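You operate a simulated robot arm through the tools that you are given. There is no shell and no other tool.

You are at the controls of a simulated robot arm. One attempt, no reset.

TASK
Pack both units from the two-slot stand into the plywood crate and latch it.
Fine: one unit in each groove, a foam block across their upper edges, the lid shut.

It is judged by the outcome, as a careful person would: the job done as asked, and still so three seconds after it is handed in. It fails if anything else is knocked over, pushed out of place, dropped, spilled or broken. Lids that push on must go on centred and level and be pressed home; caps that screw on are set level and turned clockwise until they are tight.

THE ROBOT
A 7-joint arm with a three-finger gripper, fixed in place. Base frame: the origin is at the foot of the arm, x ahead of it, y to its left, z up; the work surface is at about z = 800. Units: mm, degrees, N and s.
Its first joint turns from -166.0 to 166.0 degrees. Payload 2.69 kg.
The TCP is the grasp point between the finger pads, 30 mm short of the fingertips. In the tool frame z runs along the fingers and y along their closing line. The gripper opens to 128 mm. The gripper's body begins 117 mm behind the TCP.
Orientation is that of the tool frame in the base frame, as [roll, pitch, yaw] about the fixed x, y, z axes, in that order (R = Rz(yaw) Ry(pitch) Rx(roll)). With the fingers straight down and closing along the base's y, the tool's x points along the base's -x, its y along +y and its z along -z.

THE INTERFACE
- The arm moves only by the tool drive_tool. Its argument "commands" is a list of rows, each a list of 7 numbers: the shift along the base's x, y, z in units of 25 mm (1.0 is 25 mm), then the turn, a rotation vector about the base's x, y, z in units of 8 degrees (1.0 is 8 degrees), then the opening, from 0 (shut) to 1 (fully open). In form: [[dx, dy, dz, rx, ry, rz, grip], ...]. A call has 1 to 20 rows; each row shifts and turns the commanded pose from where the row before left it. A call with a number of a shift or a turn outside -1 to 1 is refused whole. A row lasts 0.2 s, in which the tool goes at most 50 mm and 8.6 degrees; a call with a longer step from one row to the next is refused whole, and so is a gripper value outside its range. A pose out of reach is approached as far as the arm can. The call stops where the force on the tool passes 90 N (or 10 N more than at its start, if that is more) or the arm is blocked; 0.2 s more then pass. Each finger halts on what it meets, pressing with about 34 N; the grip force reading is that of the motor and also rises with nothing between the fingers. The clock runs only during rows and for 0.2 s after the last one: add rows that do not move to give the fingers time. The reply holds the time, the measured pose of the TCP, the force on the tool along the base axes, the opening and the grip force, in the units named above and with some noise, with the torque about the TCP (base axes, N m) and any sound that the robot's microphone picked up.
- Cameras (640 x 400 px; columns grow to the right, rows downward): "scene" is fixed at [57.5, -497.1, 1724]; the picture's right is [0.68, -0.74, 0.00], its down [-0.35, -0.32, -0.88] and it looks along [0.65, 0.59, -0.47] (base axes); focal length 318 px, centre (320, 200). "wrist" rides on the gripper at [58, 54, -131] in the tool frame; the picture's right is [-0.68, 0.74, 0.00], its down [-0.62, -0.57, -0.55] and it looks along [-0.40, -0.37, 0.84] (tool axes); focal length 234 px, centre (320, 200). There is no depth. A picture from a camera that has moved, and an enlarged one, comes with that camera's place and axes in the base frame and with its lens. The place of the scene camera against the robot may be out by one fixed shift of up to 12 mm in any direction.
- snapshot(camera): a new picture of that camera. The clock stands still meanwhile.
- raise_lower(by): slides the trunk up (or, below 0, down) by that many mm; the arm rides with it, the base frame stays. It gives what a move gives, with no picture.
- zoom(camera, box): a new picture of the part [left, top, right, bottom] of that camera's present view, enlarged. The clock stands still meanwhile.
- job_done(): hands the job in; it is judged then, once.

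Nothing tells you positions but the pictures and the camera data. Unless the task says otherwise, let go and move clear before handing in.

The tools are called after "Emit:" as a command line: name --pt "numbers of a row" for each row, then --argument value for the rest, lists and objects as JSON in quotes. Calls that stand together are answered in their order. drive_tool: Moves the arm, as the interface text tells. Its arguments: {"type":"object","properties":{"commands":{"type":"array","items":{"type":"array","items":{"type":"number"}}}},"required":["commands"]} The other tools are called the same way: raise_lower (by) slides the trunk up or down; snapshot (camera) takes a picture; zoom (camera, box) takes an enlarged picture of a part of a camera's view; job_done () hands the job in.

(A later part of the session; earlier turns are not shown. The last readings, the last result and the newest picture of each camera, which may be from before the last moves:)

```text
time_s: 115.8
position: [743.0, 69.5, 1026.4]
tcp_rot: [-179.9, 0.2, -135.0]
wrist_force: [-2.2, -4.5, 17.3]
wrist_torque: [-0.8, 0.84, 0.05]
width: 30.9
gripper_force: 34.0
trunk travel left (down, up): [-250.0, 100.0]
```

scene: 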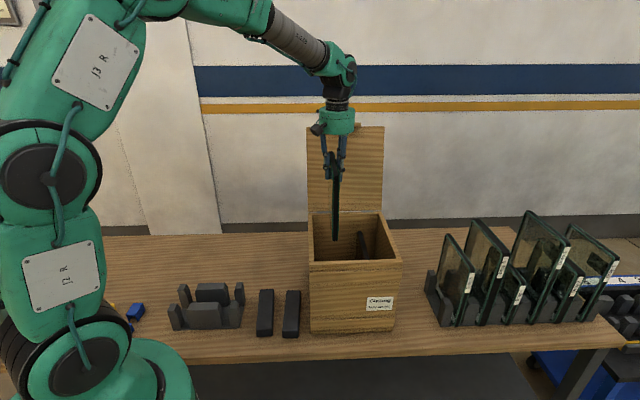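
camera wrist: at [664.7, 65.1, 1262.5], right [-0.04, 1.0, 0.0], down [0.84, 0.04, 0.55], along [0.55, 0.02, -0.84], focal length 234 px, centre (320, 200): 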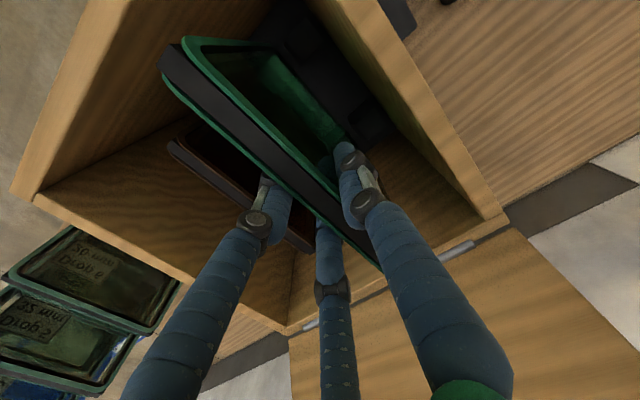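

The green plate has touched down. Releasing it gently.

Emit:
drive_tool --pt "0 0 0.1 0 0 0 0" --pt "0 0 0 0 0 0 0.28" --pt "0 0 0 0 0 0 0.42" --pt "0 0 0 0 0 0 0.42" --pt "0 0 0 0 0 0 0.42"

Emit:
drive_tool --pt "0 0 0.4 0 0 0 0.42" --pt "0 0 0.8 0 0 0 0.42" --pt "0 0 0.95 0 0 0 0.42" --pt "0 0 0.95 0 0 0 0.42" --pt "0 0 0.95 0 0 0 0.42" --pt "0 0 0.95 0 0 0 0.42" --pt "0 0 0.95 0 0 0 0.42" --pt "0 0 0.95 0 0 0 0.42" --pt "0 0 0.95 0 0 0 0.42" --pt "0 0 0.95 0 0 0 0.42" --pt "0 0 0.95 0 0 0 0.42" --pt "0 0 0.95 0 0 0 0.7" --pt "0 0 0 0 0 0 0.7"

Emit:
snapshot --camera "wrist"

Emit:
zoom --camera "scene" --box '[295, 180, 415, 345]'

```text
time_s: 117.0
position: [743.6, 69.0, 1025.4]
tcp_rot: [-179.9, -0.1, -135.0]
wrist_force: [0.0, -0.1, -0.2]
wrist_torque: [-0.03, -0.01, 0.02]
width: 53.5
gripper_force: 0.0
trunk travel left (down, up): [-250.0, 100.0]
```

```text
time_s: 119.8
position: [740.8, 67.5, 1294.4]
tcp_rot: [180.0, 0.0, -135.0]
wrist_force: [0.1, 0.7, 0.3]
wrist_torque: [-0.02, 0.0, 0.0]
width: 89.7
gripper_force: 0.0
trunk travel left (down, up): [-250.0, 100.0]
```

```text
taken
camera wrist: at [661.0, 64.6, 1425.0], right [-0.04, 1.0, 0.0], down [0.84, 0.04, 0.55], along [0.55, 0.02, -0.84], focal length 234 px, centre (320, 200)
```

wrist: 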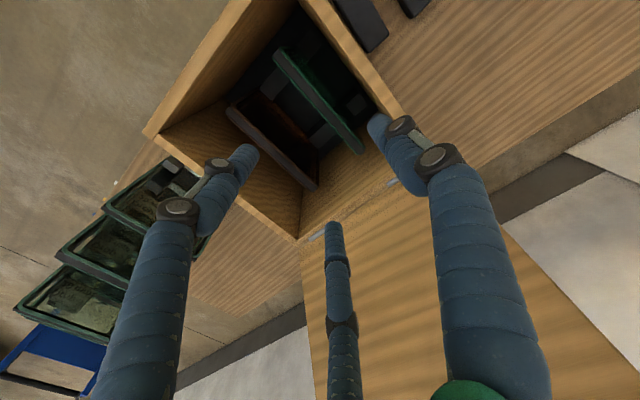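

```text
2.42 times, centred on (355, 262) of scene
camera zoom: at [57.5, -497.1, 1724.0], right [0.68, -0.74, 0.0], down [-0.35, -0.32, -0.88], along [0.65, 0.59, -0.47], focal length 772 px, centre (235, 48)
```

zoom: 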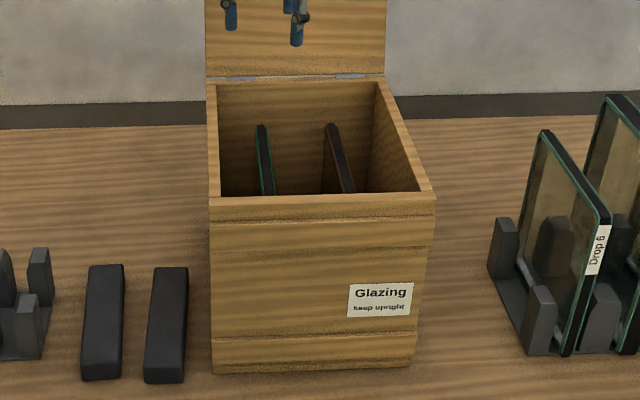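

Emit:
zoom --camera "wrist" --box '[210, 0, 410, 200]'

Emit:
zoom --camera "scene" --box '[310, 210, 400, 265]'

Emit:
zoom --camera "scene" --box '[245, 280, 315, 345]'

```text
2.00 times, centred on (310, 100) of wrist
camera zoom: at [661.0, 64.6, 1425.0], right [-0.04, 1.0, 0.0], down [0.84, 0.04, 0.55], along [0.55, 0.02, -0.84], focal length 468 px, centre (340, 400)
```

zoom: 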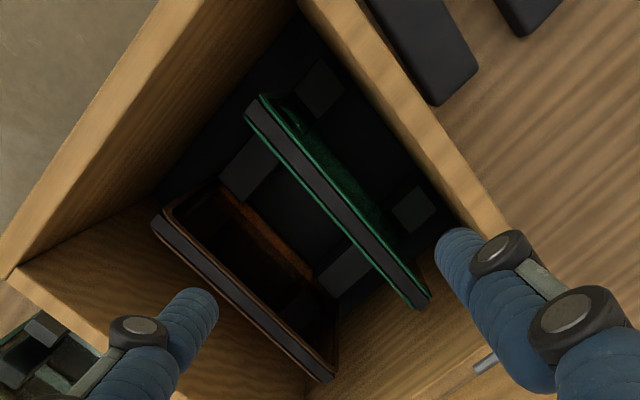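

```text
7.11 times, centred on (355, 238) of scene
camera zoom: at [57.5, -497.1, 1724.0], right [0.68, -0.74, 0.0], down [-0.35, -0.32, -0.88], along [0.65, 0.59, -0.47], focal length 2263 px, centre (71, -67)
```

zoom: 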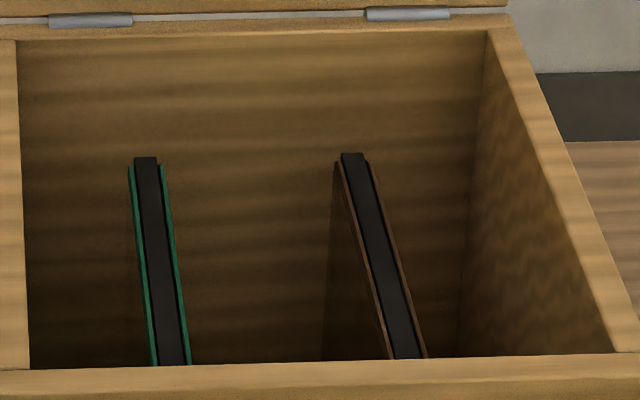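

```text
6.15 times, centred on (280, 312) of scene
camera zoom: at [57.5, -497.1, 1724.0], right [0.68, -0.74, 0.0], down [-0.35, -0.32, -0.88], along [0.65, 0.59, -0.47], focal length 1958 px, centre (566, -492)
```

zoom: 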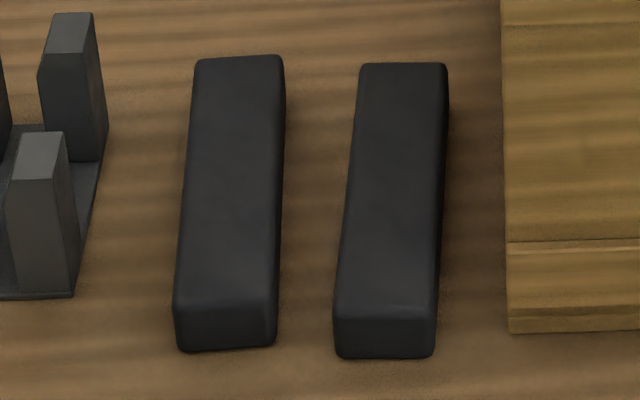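

Both units now stand in their grooves, tops level. I'll use the left foam block, since the right one is too close to the crate wall for the gripper body, and look at it from above first.

Emit:
drive_tool --pt "-0.88 0.5 0 0 0 0 1" --pt "-0.88 0.5 0 0 0 0 1" --pt "-0.88 0.5 0 0 0 0 1" --pt "-0.88 0.5 0 0 0 0 1" --pt "-0.88 0.5 0 0 0 0 1" --pt "-0.88 0.5 0 0 0 0 1" --pt "-0.88 0.5 -0.3 0 0 0 1" --pt "-0.88 0.5 -0.6 0 0 0 1" --pt "-0.88 0.5 -0.9 0 0 0 1" --pt "-0.88 0.5 -0.9 0 0 0 1" --pt "0 0 -0.9 0 0 0 1" --pt "0 0 -0.9 0 0 0 1" --pt "0 0 -0.9 0 0 0 1" --pt "0 0 -0.9 0 0 0 1" --pt "0 0 -0.9 0 0 0 1" --pt "0 0 -0.9 0 0 0 1" --pt "0 0 0 0 0 0 1"

Emit:
snapshot --camera "wrist"

Emit:
zoom --camera "wrist" --box '[220, 20, 400, 200]'

Emit:
snapshot --camera "scene"

```text
time_s: 123.4
position: [522.4, 192.4, 1090.2]
tcp_rot: [180.0, 0.0, -135.0]
wrist_force: [-0.6, 0.8, -1.0]
wrist_torque: [0.01, 0.0, -0.03]
width: 128.1
gripper_force: 0.1
trunk travel left (down, up): [-250.0, 100.0]
```

```text
taken
camera wrist: at [443.9, 190.2, 1220.8], right [-0.04, 1.0, 0.0], down [0.84, 0.04, 0.55], along [0.55, 0.02, -0.84], focal length 234 px, centre (320, 200)
```

wrist: 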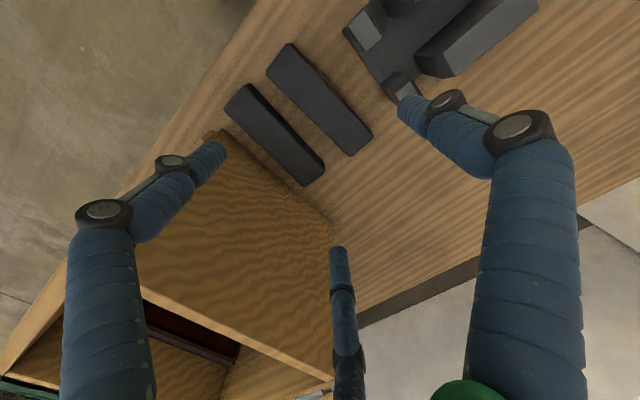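

```text
2.22 times, centred on (310, 110) of wrist
camera zoom: at [443.9, 190.2, 1220.8], right [-0.04, 1.0, 0.0], down [0.84, 0.04, 0.55], along [0.55, 0.02, -0.84], focal length 520 px, centre (342, 400)
```

zoom: 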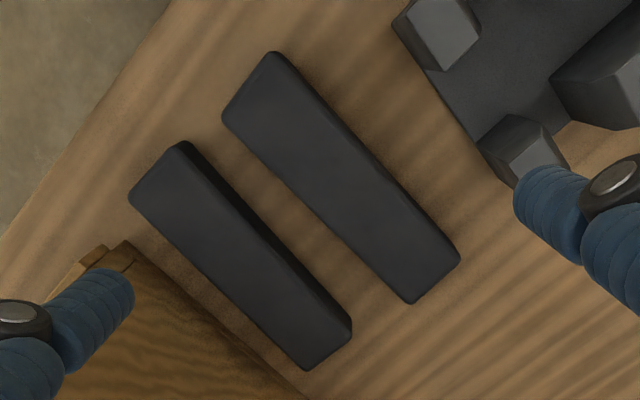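

```text
taken
```

scene: 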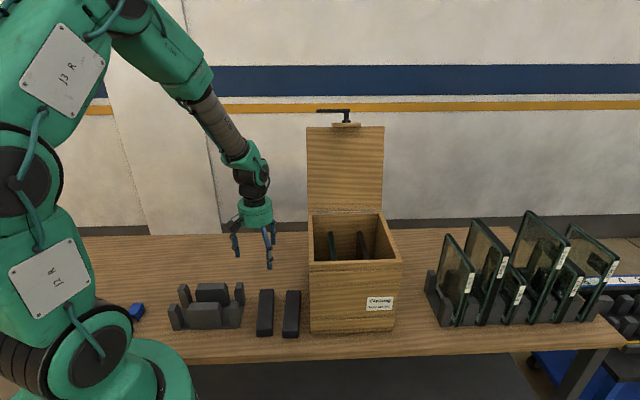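

Emit:
drive_tool --pt "0.106 0.046 -0.5 0 0 0.188 0.75" --pt "0.106 0.046 -0.8 0 0 0.188 0.75" --pt "0 0 -0.9 0 0 0 0.75" --pt "0 0 -0.9 0 0 0 0.75" --pt "0 0 -0.9 0 0 0 0.75" --pt "0 0 -0.9 0 0 0 0.75" --pt "0 0 -0.9 0 0 0 0.75" --pt "0 0 -0.9 0 0 0 0.75" --pt "0 0 -0.5 0 0 0 0.75" --pt "0 0 0 0 0 0 0.75"

Emit:
snapshot --camera "wrist"

Emit:
zoom --camera "scene" --box '[190, 220, 330, 345]'

```text
time_s: 125.6
position: [526.0, 194.2, 911.8]
tcp_rot: [-180.0, 0.0, -132.0]
wrist_force: [0.4, -0.4, -0.6]
wrist_torque: [0.0, -0.01, 0.0]
width: 95.8
gripper_force: 0.0
trunk travel left (down, up): [-250.0, 100.0]
```

```text
taken
camera wrist: at [447.0, 187.8, 1042.0], right [-0.09, 1.0, 0.0], down [0.83, 0.08, 0.55], along [0.55, 0.05, -0.84], focal length 234 px, centre (320, 200)
```

wrist: 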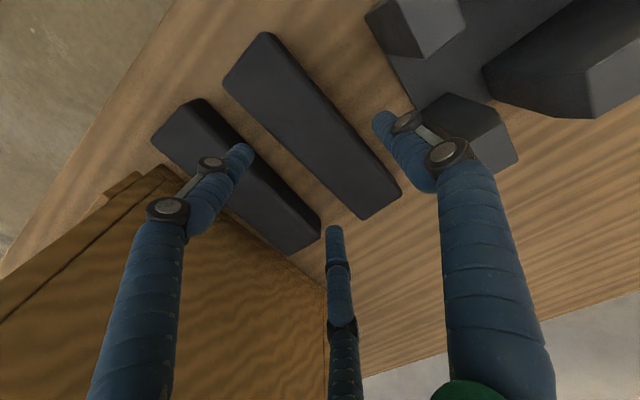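

```text
3.20 times, centred on (260, 282) of scene
camera zoom: at [57.5, -497.1, 1724.0], right [0.68, -0.74, 0.0], down [-0.35, -0.32, -0.88], along [0.65, 0.59, -0.47], focal length 1018 px, centre (512, -64)
```

zoom: 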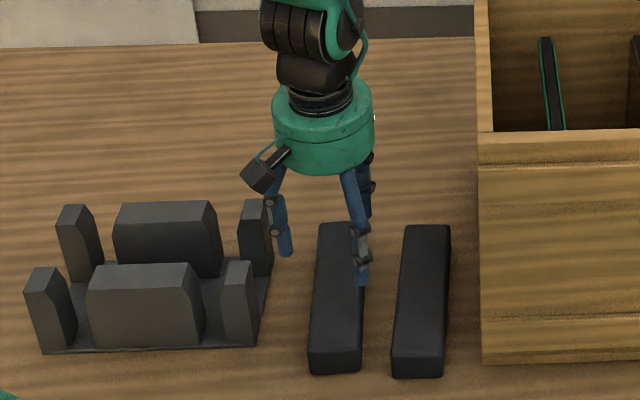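

The foam sits as expected between the fingers, edges at +34 and -16 mm. I'll go down and close on it.

Emit:
drive_tool --pt "0 0 -0.9 0 0 -0.12 0.75" --pt "0 0 -0.9 0 0 0 0.75" --pt "0 0 -0.7 0 0 0 0.75" --pt "0 0 -0.37 0 0 0 0.75" --pt "0 0 0 0 0 0 0.75"

Emit:
snapshot --camera "wrist"

```text
time_s: 126.8
position: [526.4, 195.9, 837.9]
tcp_rot: [-180.0, 0.0, -133.0]
wrist_force: [-1.0, -0.4, 0.3]
wrist_torque: [0.01, -0.01, -0.02]
width: 95.9
gripper_force: 0.0
trunk travel left (down, up): [-250.0, 100.0]
```

```text
taken
camera wrist: at [446.9, 189.6, 969.2], right [-0.08, 1.0, 0.0], down [0.83, 0.06, 0.55], along [0.55, 0.04, -0.84], focal length 234 px, centre (320, 200)
```

wrist: 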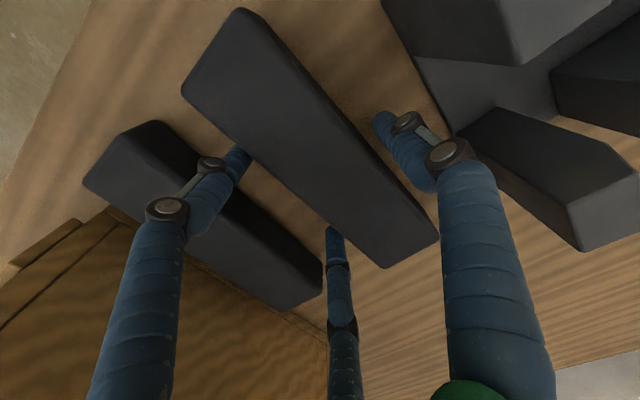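

Emit:
drive_tool --pt "0 0 0 0 0 0 0.6" --pt "0 0 0 0 0 0 0.45" --pt "0 0 0 0 0 0 0.3" --pt "0 0 0 0 0 0 0.3" --pt "0 0 0 0 0 0 0.3"

Emit:
snapshot --camera "wrist"

Emit:
zoom --camera "scene" --box '[190, 220, 330, 345]'

```text
time_s: 128.0
position: [527.2, 195.6, 838.7]
tcp_rot: [180.0, 0.0, -133.0]
wrist_force: [0.0, -0.3, -0.2]
wrist_torque: [-0.03, -0.03, 0.01]
width: 75.6
gripper_force: 33.4
trunk travel left (down, up): [-250.0, 100.0]
```

```text
taken
camera wrist: at [447.3, 189.7, 969.1], right [-0.08, 1.0, 0.0], down [0.83, 0.07, 0.55], along [0.55, 0.04, -0.84], focal length 234 px, centre (320, 200)
```

wrist: 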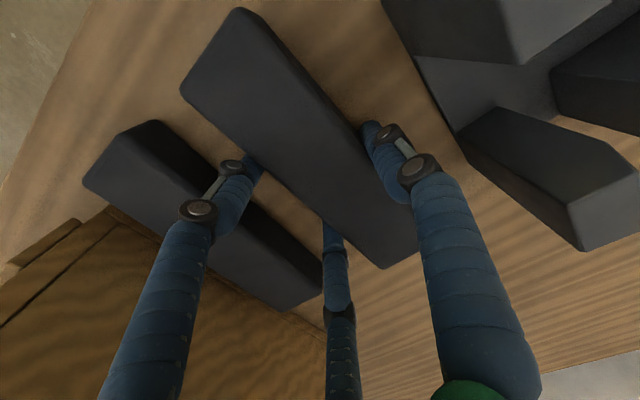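

```text
3.20 times, centred on (260, 282) of scene
camera zoom: at [57.5, -497.1, 1724.0], right [0.68, -0.74, 0.0], down [-0.35, -0.32, -0.88], along [0.65, 0.59, -0.47], focal length 1018 px, centre (512, -64)
```

zoom: 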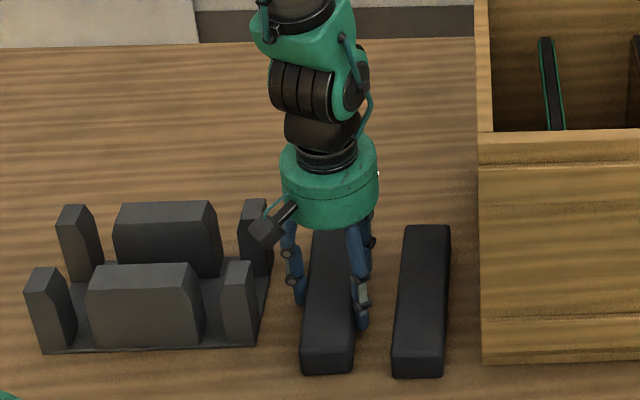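

Emit:
drive_tool --pt "0 0 0.3 0 0 0 0.2" --pt "0 0 0.6 0 0 0 0.2" --pt "0 0 0.9 0 0 0 0.2" --pt "0 0 0 0 0 0 0.2"

Emit:
zoom --camera "scene" --box '[190, 220, 330, 345]'

```text
time_s: 129.0
position: [526.6, 196.3, 885.5]
tcp_rot: [-179.9, 0.0, -133.0]
wrist_force: [-0.1, 0.2, -0.8]
wrist_torque: [0.01, -0.06, 0.0]
width: 75.7
gripper_force: 33.5
trunk travel left (down, up): [-250.0, 100.0]
```

```text
3.20 times, centred on (260, 282) of scene
camera zoom: at [57.5, -497.1, 1724.0], right [0.68, -0.74, 0.0], down [-0.35, -0.32, -0.88], along [0.65, 0.59, -0.47], focal length 1018 px, centre (512, -64)
```

zoom: 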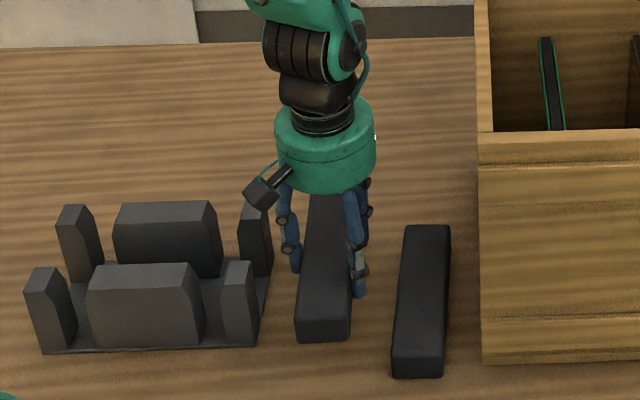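

The foam is held firmly. Lifting it, then carrying it over the crate while turning it a quarter turn so it lies across both plates.

Emit:
drive_tool --pt "0 0 0.97 0 0 0 0.2" --pt "0 0 0.97 0 0 0 0.2" --pt "0 0 0.97 0 0 0 0.2" --pt "0 0 0.97 0 0 0 0.2" --pt "0 0 0.97 0 0 0 0.2" --pt "0 0 0.97 0 0 0 0.2" --pt "0 0 0.97 0 0 0 0.2" --pt "0 0 0.97 0 0 0 0.2" --pt "0 0 0.97 0 0 0 0.2" --pt "0 0 0.97 0 0 0 0.2" --pt "0 0 0.97 0 0 0 0.2" --pt "0 0 0.97 0 0 0 0.2" --pt "0 0 0.97 0 0 0 0.2" --pt "0 0 0.97 0 0 0 0.2" --pt "0 0 0.97 0 0 0 0.2" --pt "0 0 0 0 0 0 0.2"

Emit:
drive_tool --pt "0.818 -0.571 0 0 0 -0.958 0.2" --pt "0.818 -0.571 0 0 0 -0.958 0.2" --pt "0.818 -0.571 0 0 0 -0.958 0.2" --pt "0.818 -0.571 0 0 0 -0.958 0.2" --pt "0.818 -0.571 0 0 0 -0.958 0.2" --pt "0.818 -0.571 0 0 0 -0.958 0.2" --pt "0.818 -0.571 0 0 0 -0.958 0.2" --pt "0.818 -0.571 0 0 0 -0.958 0.2" --pt "0.818 -0.571 0 0 0 -0.958 0.2" --pt "0.818 -0.571 0 0 0 -0.958 0.2" --pt "0.818 -0.571 0 0 0 -0.958 0.2" --pt "0.818 -0.571 0 0 0 -0.958 0.2" --pt "0 0 0 0 0 0 0.2"

Emit:
snapshot --camera "wrist"

Emit:
zoom --camera "scene" --box '[280, 100, 430, 290]'

```text
time_s: 132.4
position: [527.2, 196.7, 1247.8]
tcp_rot: [-180.0, 0.0, -133.1]
wrist_force: [-0.4, 0.1, -0.5]
wrist_torque: [0.03, -0.06, 0.01]
width: 75.3
gripper_force: 34.0
trunk travel left (down, up): [-250.0, 100.0]
```

```text
time_s: 135.2
position: [773.8, 23.4, 1247.7]
tcp_rot: [-179.9, 0.0, 135.0]
wrist_force: [0.4, 0.9, -0.6]
wrist_torque: [0.05, 0.01, 0.01]
width: 75.6
gripper_force: 33.3
trunk travel left (down, up): [-250.0, 100.0]
```

```text
taken
camera wrist: at [769.4, 103.8, 1377.8], right [1.0, 0.04, 0.0], down [0.04, -0.84, 0.55], along [0.02, -0.55, -0.84], focal length 234 px, centre (320, 200)
```

wrist: 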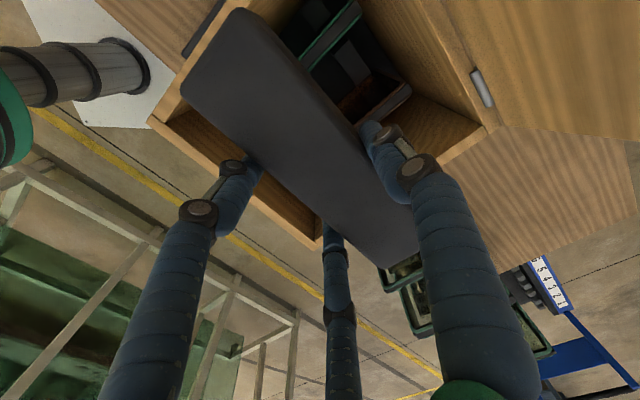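

```text
2.11 times, centred on (355, 195) of scene
camera zoom: at [57.5, -497.1, 1724.0], right [0.68, -0.74, 0.0], down [-0.35, -0.32, -0.88], along [0.65, 0.59, -0.47], focal length 670 px, centre (246, 210)
```

zoom: 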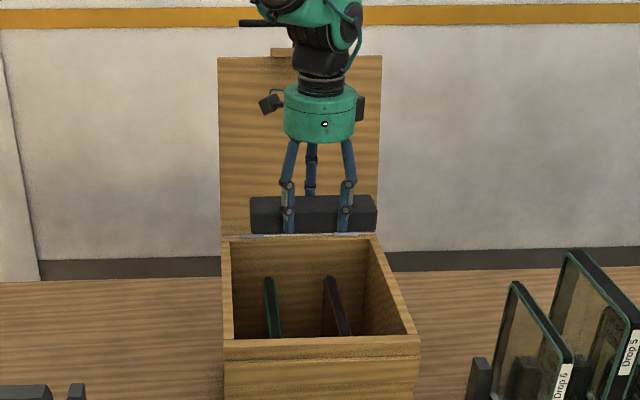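

Emit:
drive_tool --pt "-0.065 0.065 -0.7 0 0 0 0.2" --pt "0 0 -0.8 0 0 0 0.2" --pt "0 0 -0.8 0 0 0 0.2" --pt "0 0 -0.8 0 0 0 0.2" --pt "0 0 -0.8 0 0 0 0.2" --pt "0 0 -0.8 0 0 0 0.2" --pt "0 0 -0.8 0 0 0 0.2" --pt "0 0 0 0 0 0 0.2"

Emit:
zoom --camera "scene" --box '[290, 150, 420, 290]'

Emit:
snapshot --camera "wrist"

```text
time_s: 137.0
position: [771.4, 25.0, 1109.2]
tcp_rot: [-180.0, 0.1, 135.2]
wrist_force: [-0.1, 0.3, 0.3]
wrist_torque: [0.02, 0.03, 0.02]
width: 75.8
gripper_force: 33.9
trunk travel left (down, up): [-250.0, 100.0]
```

```text
2.86 times, centred on (355, 220) of scene
camera zoom: at [57.5, -497.1, 1724.0], right [0.68, -0.74, 0.0], down [-0.35, -0.32, -0.88], along [0.65, 0.59, -0.47], focal length 909 px, centre (220, 143)
```

zoom: 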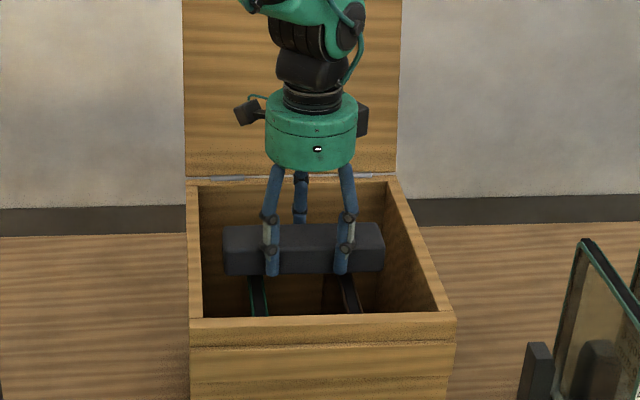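

```text
taken
camera wrist: at [767.4, 105.0, 1240.2], right [1.0, 0.04, 0.0], down [0.04, -0.84, 0.55], along [0.02, -0.55, -0.84], focal length 234 px, centre (320, 200)
```

wrist: 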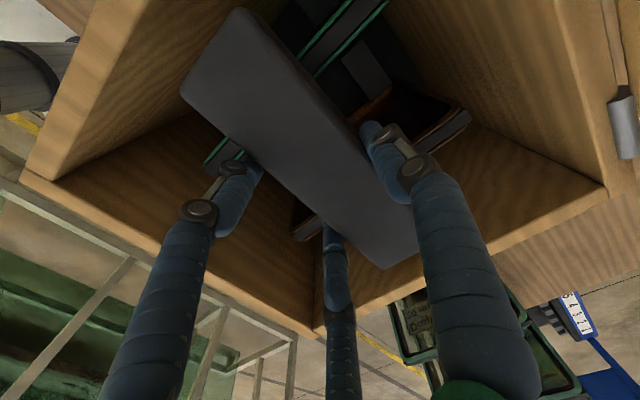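

Emit:
drive_tool --pt "0 0 -0.3 0 0 0 0.2" --pt "0 0 -0.3 0 0 0 0.2" --pt "0 0 -0.2 0 0 0 0.2" --pt "0 0 0 0 0 0 0.2"

Emit:
drive_tool --pt "0 0 -0.15 0 0 0 0.2" --pt "0 0 0 0 0 0 0.2"

```text
time_s: 138.0
position: [769.8, 25.1, 1089.4]
tcp_rot: [-179.9, -0.1, 135.1]
wrist_force: [-0.2, 0.2, 0.4]
wrist_torque: [-0.01, 0.0, 0.02]
width: 75.3
gripper_force: 34.0
trunk travel left (down, up): [-250.0, 100.0]
```

```text
time_s: 138.6
position: [770.0, 25.0, 1088.2]
tcp_rot: [179.9, 0.0, 135.0]
wrist_force: [-1.4, -0.6, 17.9]
wrist_torque: [0.27, 0.61, 0.02]
width: 75.4
gripper_force: 34.5
trunk travel left (down, up): [-250.0, 100.0]
```

The foam has met both plate edges. I'll relieve the pressure, let go and rise clear.

Emit:
drive_tool --pt "0 0 0.06 0 0 0 0.2" --pt "0 0 0 0 0 0 0.65" --pt "0 0 0 0 0 0 0.75" --pt "0 0 0 0 0 0 0.75" --pt "0 0 0.3 0 0 0 0.75" --pt "0 0 0.8 0 0 0 0.75" --pt "0 0 0.9 0 0 0 0.75" --pt "0 0 0.9 0 0 0 0.75" --pt "0 0 0.9 0 0 0 0.75" --pt "0 0 0.9 0 0 0 0.75" --pt "0 0 0.9 0 0 0 0.75" --pt "0 0 0.9 0 0 0 0.75" --pt "0 0 0 0 0 0 0.75"

Emit:
snapshot --camera "wrist"

Emit:
zoom --camera "scene" --box '[300, 205, 410, 280]'

```text
time_s: 141.4
position: [771.7, 26.5, 1249.7]
tcp_rot: [-180.0, 0.1, 135.0]
wrist_force: [-0.3, 0.0, -0.2]
wrist_torque: [0.0, 0.0, 0.0]
width: 96.0
gripper_force: 0.1
trunk travel left (down, up): [-250.0, 100.0]
```

```text
taken
camera wrist: at [768.2, 106.0, 1381.1], right [1.0, 0.04, 0.0], down [0.04, -0.84, 0.55], along [0.02, -0.55, -0.84], focal length 234 px, centre (320, 200)
```

wrist: 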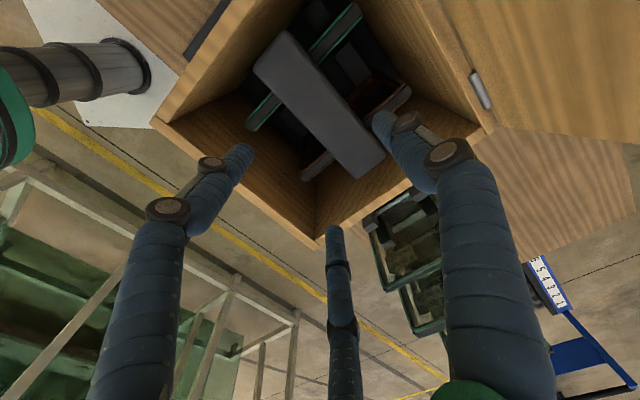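

```text
5.33 times, centred on (355, 242) of scene
camera zoom: at [57.5, -497.1, 1724.0], right [0.68, -0.74, 0.0], down [-0.35, -0.32, -0.88], along [0.65, 0.59, -0.47], focal length 1697 px, centre (133, -27)
```

zoom: 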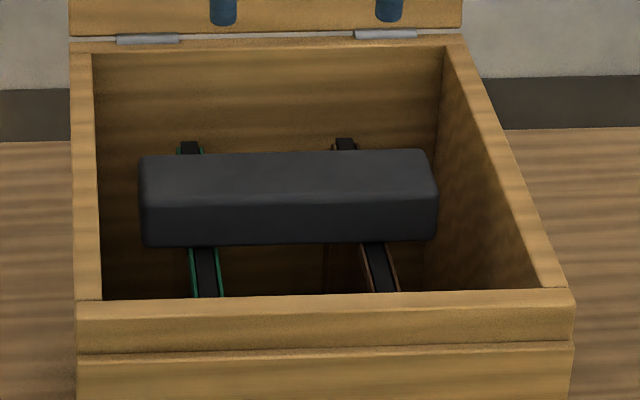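

The foam lies across both plates, below the rim. To close the lid gently I plan to take it by its left side edge with the tool pointing right and roll it down around the hinge. First I'll reposition to the crate's left side, high up.

Emit:
drive_tool --pt "0 0 0.8 0 0 0 0.7" --pt "-0.333 0.737 0.4 0 0 0.9375 0.7" --pt "-0.333 0.737 0.4 0 0 0.9375 0.7" --pt "-0.333 0.737 0.4 0 0 0.9375 0.7" --pt "-0.333 0.737 0.4 0 0 0.9375 0.7" --pt "-0.333 0.737 0.4 0 0 0.9375 0.7" --pt "-0.333 0.737 0.4 0 0 0.9375 0.7" --pt "-0.333 0.737 0.4 0 0 0.9375 0.7" --pt "-0.333 0.737 0.4 0 0 0.9375 0.7" --pt "-0.333 0.737 0.4 0 0 0.9375 0.7" --pt "-0.333 0.737 0.4 0 0 0.9375 0.7" --pt "-0.333 0.737 0.4 0 0 0.9375 0.7" --pt "-0.333 0.737 0 0 0 0.9375 0.7" --pt "0 0 0 0 0 0 0.7"

Emit:
snapshot --camera "wrist"

Emit:
snapshot --camera "scene"

```text
time_s: 144.4
position: [671.7, 246.1, 1378.9]
tcp_rot: [-180.0, -0.1, -134.9]
wrist_force: [0.1, 0.3, -0.2]
wrist_torque: [0.04, 0.02, 0.03]
width: 89.9
gripper_force: 0.1
trunk travel left (down, up): [-250.0, 100.0]
```

```text
taken
camera wrist: at [592.8, 243.4, 1510.2], right [-0.05, 1.0, 0.0], down [0.84, 0.04, 0.55], along [0.55, 0.03, -0.84], focal length 234 px, centre (320, 200)
```

wrist: 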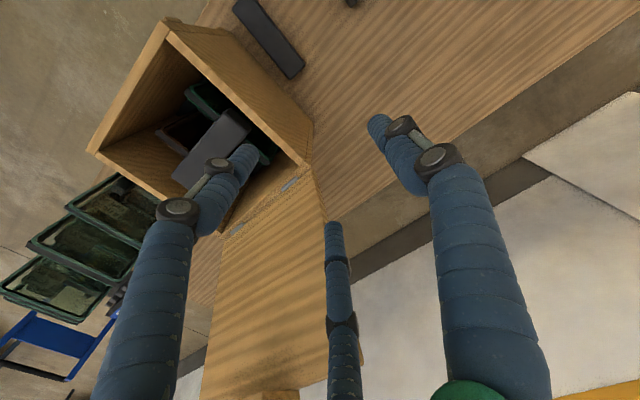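

```text
taken
```

scene: 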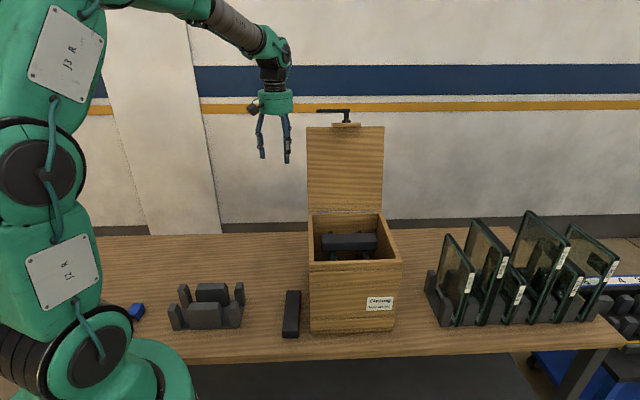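

Emit:
drive_tool --pt "0 0 0 -0.723 -0.723 0 0.7" --pt "0 0 0 -0.723 -0.723 0 0.7" --pt "0 0 0 -0.723 -0.723 0 0.7" --pt "0 0 0 -0.723 -0.723 0 0.7" --pt "0 0 0 -0.723 -0.723 0 0.7" --pt "0 0 0 0 0 0 0.7"

Emit:
snapshot --camera "scene"

```text
time_s: 145.8
position: [671.3, 246.5, 1379.8]
tcp_rot: [-139.1, -0.1, -134.9]
wrist_force: [-0.7, 0.2, 0.4]
wrist_torque: [-0.01, -0.02, -0.01]
width: 89.8
gripper_force: 0.2
trunk travel left (down, up): [-250.0, 100.0]
```

```text
taken
```

scene: 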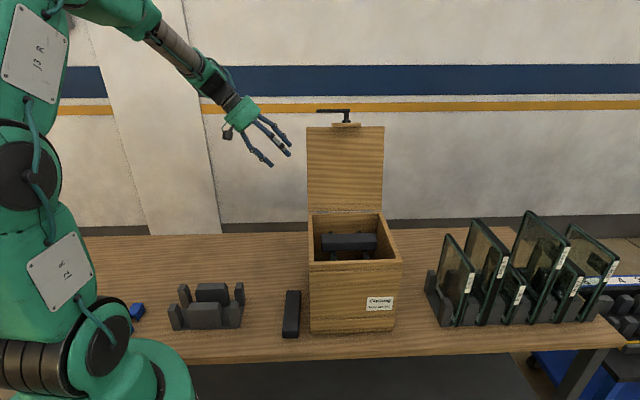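

Tilting works in this direction. Continuing to horizontal.

Emit:
drive_tool --pt "0 0 0 -0.723 -0.723 0 0.7" --pt "0 0 0 -0.723 -0.723 0 0.7" --pt "0 0 0 -0.723 -0.723 0 0.7" --pt "0 0 0 -0.723 -0.723 0 0.7" --pt "0 0 0 -0.723 -0.723 0 0.7" --pt "0 0 0 -0.723 -0.723 0 0.7" --pt "0 0 0 0 0 0 0.7"

Emit:
snapshot --camera "scene"

Emit:
snapshot --camera "wrist"

```text
time_s: 147.4
position: [672.3, 247.3, 1380.8]
tcp_rot: [-90.0, -0.1, -134.9]
wrist_force: [0.4, -0.7, -1.2]
wrist_torque: [-0.03, 0.01, -0.05]
width: 89.5
gripper_force: 0.0
trunk travel left (down, up): [-250.0, 100.0]
```

```text
taken
```

scene: 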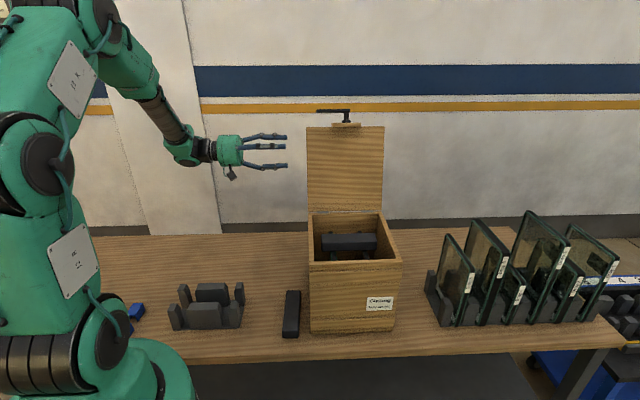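

```text
taken
camera wrist: at [538.0, 299.0, 1326.2], right [0.48, 0.48, -0.74], down [0.05, 0.82, 0.56], along [0.88, -0.3, 0.37], focal length 234 px, centre (320, 200)
```

wrist: 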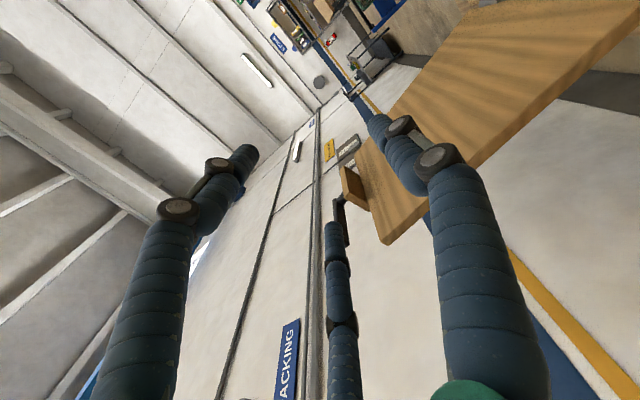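

The pose with the tool pointing right is reached. Now I'll roll the tool to match the open lid's angle.

Emit:
drive_tool --pt "0 0 0 -0.723 0.723 0 0.7" --pt "0 0 0 -0.723 0.723 0 0.7" --pt "0 0 0 -0.723 0.723 0 0.7" --pt "0 0 0 -0.723 0.723 0 0.7" --pt "0 0 0 -0.723 0.723 0 0.7" --pt "0 0 0 -0.723 0.723 0 0.7" --pt "0 0 0 -0.723 0.723 0 0.7" --pt "0 0 0 -0.723 0.723 0 0.7" --pt "0 0 0 -0.723 0.723 0 0.7" --pt "0 0 0 -0.723 0.723 0 0.7" --pt "0 0 0 -0.723 0.723 0 0.7" --pt "0 0 0 -0.723 0.723 0 0.7" --pt "0 0 0 0 0 0 0.7"

Emit:
snapshot --camera "scene"

Emit:
snapshot --camera "wrist"

```text
time_s: 150.2
position: [672.5, 245.0, 1380.5]
tcp_rot: [90.0, -81.7, 44.9]
wrist_force: [-0.3, 0.1, 0.1]
wrist_torque: [-0.03, 0.01, 0.0]
width: 89.8
gripper_force: 0.1
trunk travel left (down, up): [-250.0, 100.0]
```

```text
taken
```

scene: 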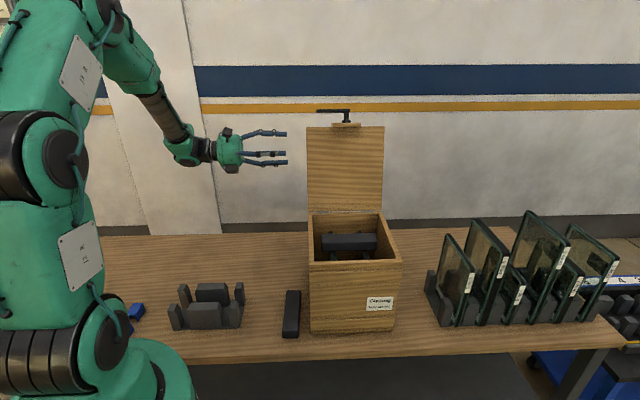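

```text
taken
camera wrist: at [547.8, 308.5, 1445.6], right [-0.59, -0.58, -0.56], down [-0.05, 0.72, -0.69], along [0.81, -0.37, -0.45], focal length 234 px, centre (320, 200)
```

wrist: 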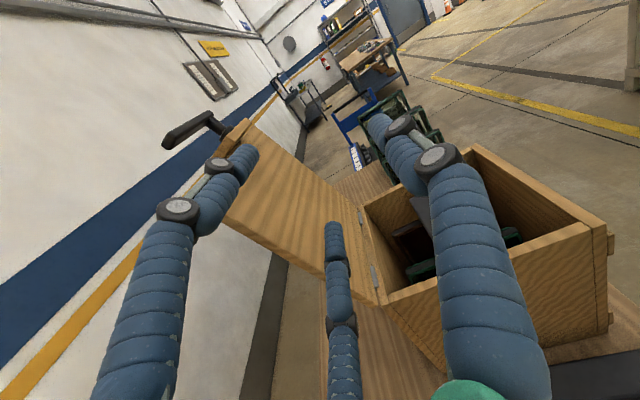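

Emit:
zoom --camera "wrist" --box '[190, 100, 400, 310]'

Emit:
zoom --camera "wrist" --box '[210, 110, 290, 230]'

Emit:
zoom --camera "wrist" --box '[320, 200, 420, 320]'

```text
1.90 times, centred on (295, 205) of wrist
camera zoom: at [547.8, 308.5, 1445.6], right [-0.59, -0.58, -0.56], down [-0.05, 0.72, -0.69], along [0.81, -0.37, -0.45], focal length 446 px, centre (368, 190)
```

zoom: 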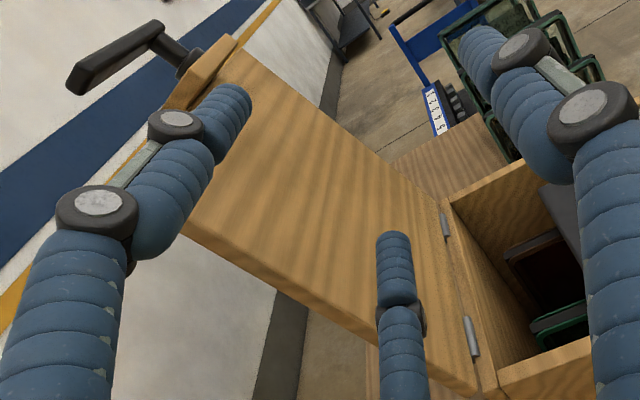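

```text
3.33 times, centred on (250, 170) of wrist
camera zoom: at [547.8, 308.5, 1445.6], right [-0.59, -0.58, -0.56], down [-0.05, 0.72, -0.69], along [0.81, -0.37, -0.45], focal length 781 px, centre (553, 300)
```

zoom: 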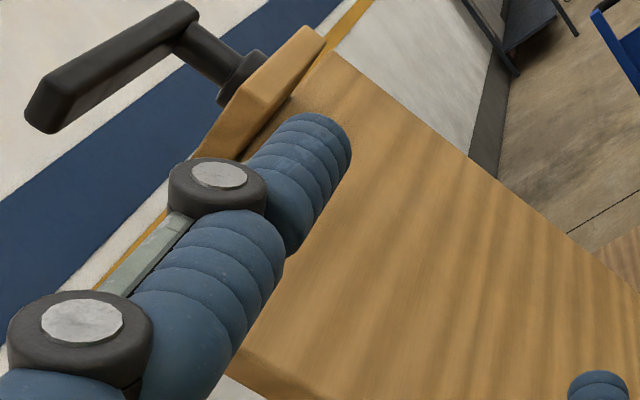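

```text
3.33 times, centred on (370, 260) of wrist
camera zoom: at [547.8, 308.5, 1445.6], right [-0.59, -0.58, -0.56], down [-0.05, 0.72, -0.69], along [0.81, -0.37, -0.45], focal length 781 px, centre (153, 0)
```

zoom: 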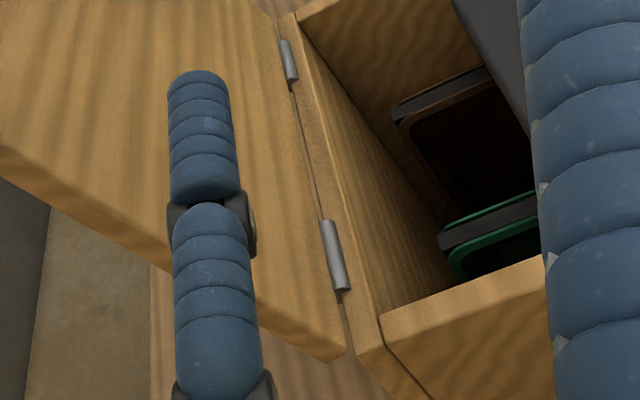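

I can see the lid edge-on now; it's open about 104°. I'll match the roll and bring the fingers beside the lid's left edge, near its free end, without overlapping it yet.

Emit:
drive_tool --pt "0.655 0.425 -0.12 -0.066 0.066 0 0.7" --pt "0.655 0.425 -0.12 -0.066 0.066 0 0.7" --pt "0.655 0.425 -0.12 -0.066 0.066 0 0.7" --pt "0.655 0.425 -0.12 -0.066 0.066 0 0.7" --pt "0.655 0.425 -0.12 -0.066 0.066 0 0.7" --pt "0.655 0.425 -0.12 -0.066 0.066 0 0.7" --pt "0.655 0.425 -0.12 -0.066 0.066 0 0.7" --pt "0.655 0.425 -0.12 -0.066 0.066 0 0.7" --pt "0 0 0 0 0 0 0.7"

Emit:
snapshot --camera "scene"

Emit:
snapshot --camera "wrist"

```text
time_s: 152.2
position: [804.3, 331.8, 1354.7]
tcp_rot: [89.9, -75.8, 45.0]
wrist_force: [0.3, 0.3, 0.3]
wrist_torque: [0.02, 0.03, -0.03]
width: 89.4
gripper_force: 0.0
trunk travel left (down, up): [-250.0, 100.0]
```

```text
taken
```

scene: 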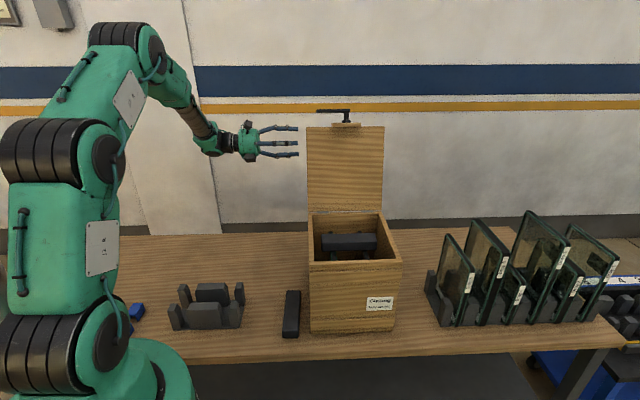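

```text
taken
camera wrist: at [684.9, 399.0, 1424.9], right [-0.62, -0.62, -0.47], down [-0.11, 0.67, -0.74], along [0.77, -0.41, -0.48], focal length 234 px, centre (320, 200)
```

wrist: 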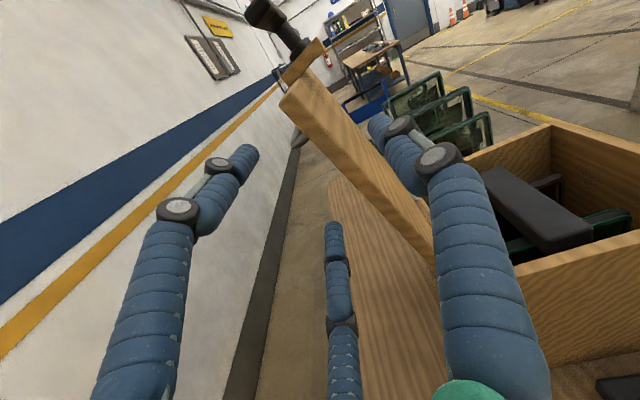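

Emit:
zoom --camera "wrist" --box '[240, 40, 460, 280]'

```text
1.67 times, centred on (350, 160) of wrist
camera zoom: at [684.9, 399.0, 1424.9], right [-0.62, -0.62, -0.47], down [-0.11, 0.67, -0.74], along [0.77, -0.41, -0.48], focal length 390 px, centre (270, 267)
```

zoom: 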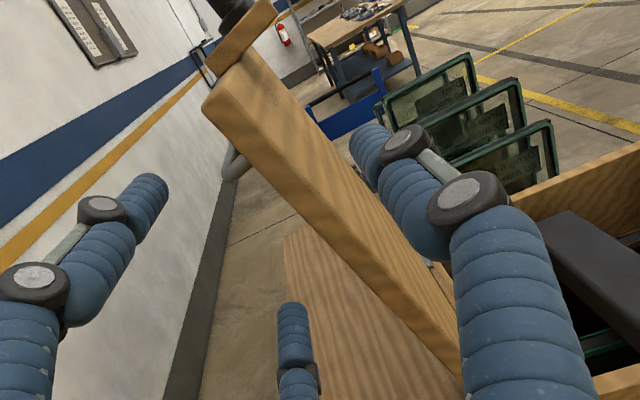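

Emit:
zoom --camera "wrist" --box '[265, 40, 365, 150]'

```text
3.64 times, centred on (315, 95) of wrist
camera zoom: at [684.9, 399.0, 1424.9], right [-0.62, -0.62, -0.47], down [-0.11, 0.67, -0.74], along [0.77, -0.41, -0.48], focal length 852 px, centre (338, 582)
```

zoom: 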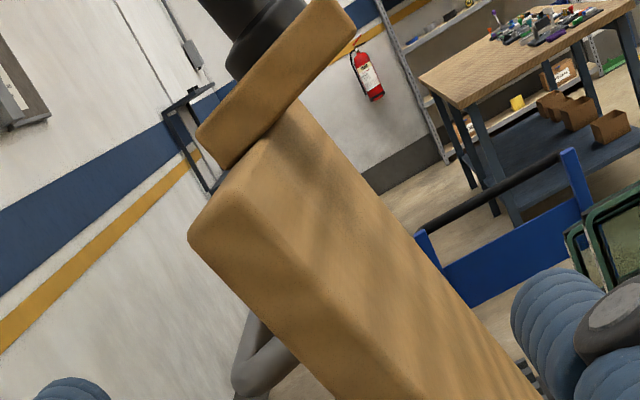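

The lid edge is parallel to the tool and 14 mm thick. I'll centre it in the finger gap and slide the fingertips about 20 mm over it.

Emit:
drive_tool --pt "-0.076 -0.076 0.44 0 0 0 0.7" --pt "-0.076 -0.076 0.44 0 0 0 0.7" --pt "0.387 -0.387 0 0 0 0 0.7" --pt "0.387 -0.387 0 0 0 0 0.7" --pt "0.387 -0.387 0 0 0 0 0.7" --pt "0 0 0 0 0 0 0.7"

Emit:
snapshot --camera "wrist"

Emit:
zoom --camera "scene" --box '[220, 90, 400, 230]'

```text
time_s: 153.6
position: [827.9, 298.0, 1377.8]
tcp_rot: [90.0, -75.9, 44.9]
wrist_force: [-0.4, -0.2, 0.2]
wrist_torque: [0.01, -0.05, 0.0]
width: 89.3
gripper_force: 0.0
trunk travel left (down, up): [-250.0, 100.0]
```

```text
taken
camera wrist: at [708.8, 365.0, 1447.4], right [-0.62, -0.62, -0.47], down [-0.11, 0.67, -0.74], along [0.77, -0.41, -0.48], focal length 234 px, centre (320, 200)
```

wrist: 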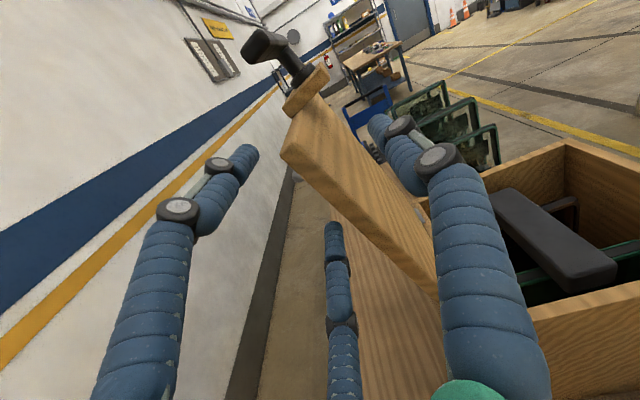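

```text
2.86 times, centred on (310, 160) of scene
camera zoom: at [57.5, -497.1, 1724.0], right [0.68, -0.74, 0.0], down [-0.35, -0.32, -0.88], along [0.65, 0.59, -0.47], focal length 909 px, centre (349, 314)
```

zoom: 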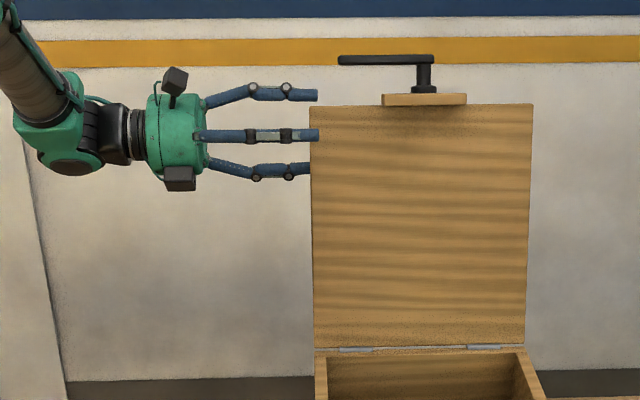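

Emit:
drive_tool --pt "0.2 -0.2 0 0 0 0 0.6" --pt "0 0 0 0 0 0 0.45" --pt "0 0 0 0 0 0 0.35" --pt "0 0 0 0 0 0 0.3" --pt "0 0 0 0 0 0 0.3"

Emit:
zoom --camera "wrist" --box '[220, 60, 460, 300]'

Emit:
zoom --camera "scene" --box '[220, 90, 400, 230]'

```text
time_s: 154.8
position: [833.5, 294.2, 1376.9]
tcp_rot: [90.0, -75.9, 45.0]
wrist_force: [3.6, 4.0, -3.3]
wrist_torque: [0.17, 0.01, 0.18]
width: 41.9
gripper_force: 2.7
trunk travel left (down, up): [-250.0, 100.0]
```

```text
1.67 times, centred on (340, 180) of wrist
camera zoom: at [713.8, 360.9, 1447.2], right [-0.62, -0.62, -0.47], down [-0.11, 0.67, -0.74], along [0.77, -0.41, -0.48], focal length 390 px, centre (287, 233)
```

zoom: 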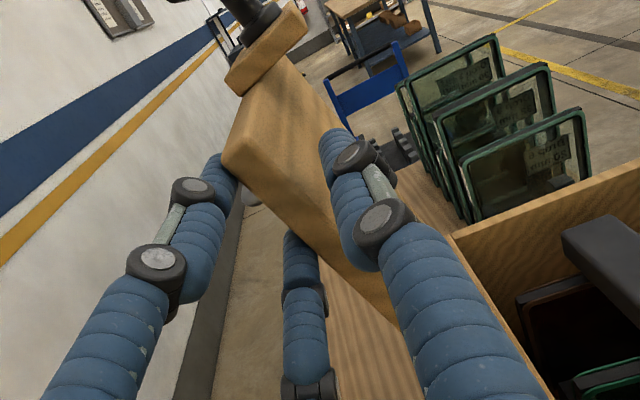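

```text
2.86 times, centred on (310, 160) of scene
camera zoom: at [57.5, -497.1, 1724.0], right [0.68, -0.74, 0.0], down [-0.35, -0.32, -0.88], along [0.65, 0.59, -0.47], focal length 909 px, centre (349, 314)
```

zoom: 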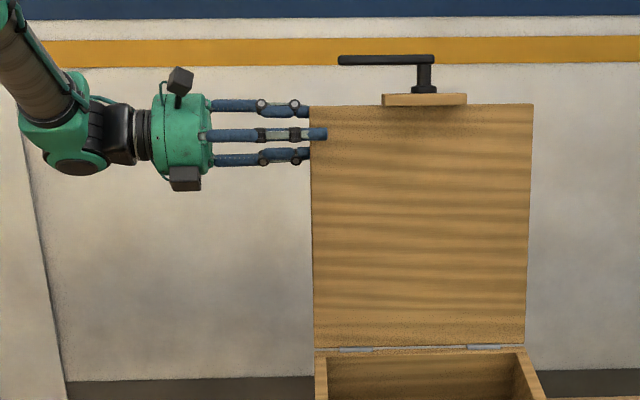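

Emit:
drive_tool --pt "0 0 0 0 0 0 0.25" --pt "0 0 0 0 0 0 0.2" --pt "0 0 0 0 0 0 0.15" --pt "0 0 0 0 0 0 0.15"

Emit:
zoom --camera "wrist" --box '[220, 60, 460, 300]'

```text
time_s: 155.8
position: [832.9, 294.0, 1378.0]
tcp_rot: [90.0, -75.8, 44.9]
wrist_force: [2.3, 1.0, -4.4]
wrist_torque: [0.54, -0.6, -0.1]
width: 25.9
gripper_force: 45.1
trunk travel left (down, up): [-250.0, 100.0]
```

```text
1.67 times, centred on (340, 180) of wrist
camera zoom: at [713.7, 360.6, 1447.3], right [-0.62, -0.62, -0.47], down [-0.11, 0.67, -0.74], along [0.77, -0.41, -0.48], focal length 390 px, centre (287, 233)
```

zoom: 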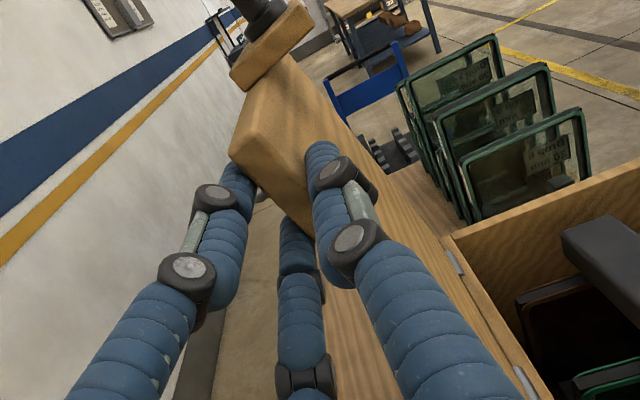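

The lid edge is firmly gripped. I'll begin swinging it forward around the hinge in small steps, rolling the tool with it and watching the forces.

Emit:
drive_tool --pt "-0.546 -0.546 0.184 0.3536 -0.3536 0 0.15" --pt "-0.5515 -0.5515 0.128 0.3536 -0.3536 0 0.15" --pt "0 0 0 0 0 0 0.15"

Emit:
zoom --camera "scene" --box '[220, 90, 400, 230]'

```text
time_s: 156.6
position: [806.5, 266.5, 1383.3]
tcp_rot: [90.3, -83.8, 44.6]
wrist_force: [7.0, -2.2, -4.2]
wrist_torque: [1.09, -0.86, 0.01]
width: 26.0
gripper_force: 44.9
trunk travel left (down, up): [-250.0, 100.0]
```

```text
2.86 times, centred on (310, 160) of scene
camera zoom: at [57.5, -497.1, 1724.0], right [0.68, -0.74, 0.0], down [-0.35, -0.32, -0.88], along [0.65, 0.59, -0.47], focal length 909 px, centre (349, 314)
```

zoom: 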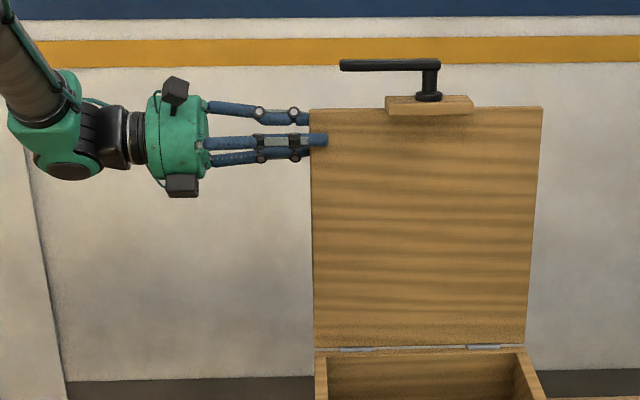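

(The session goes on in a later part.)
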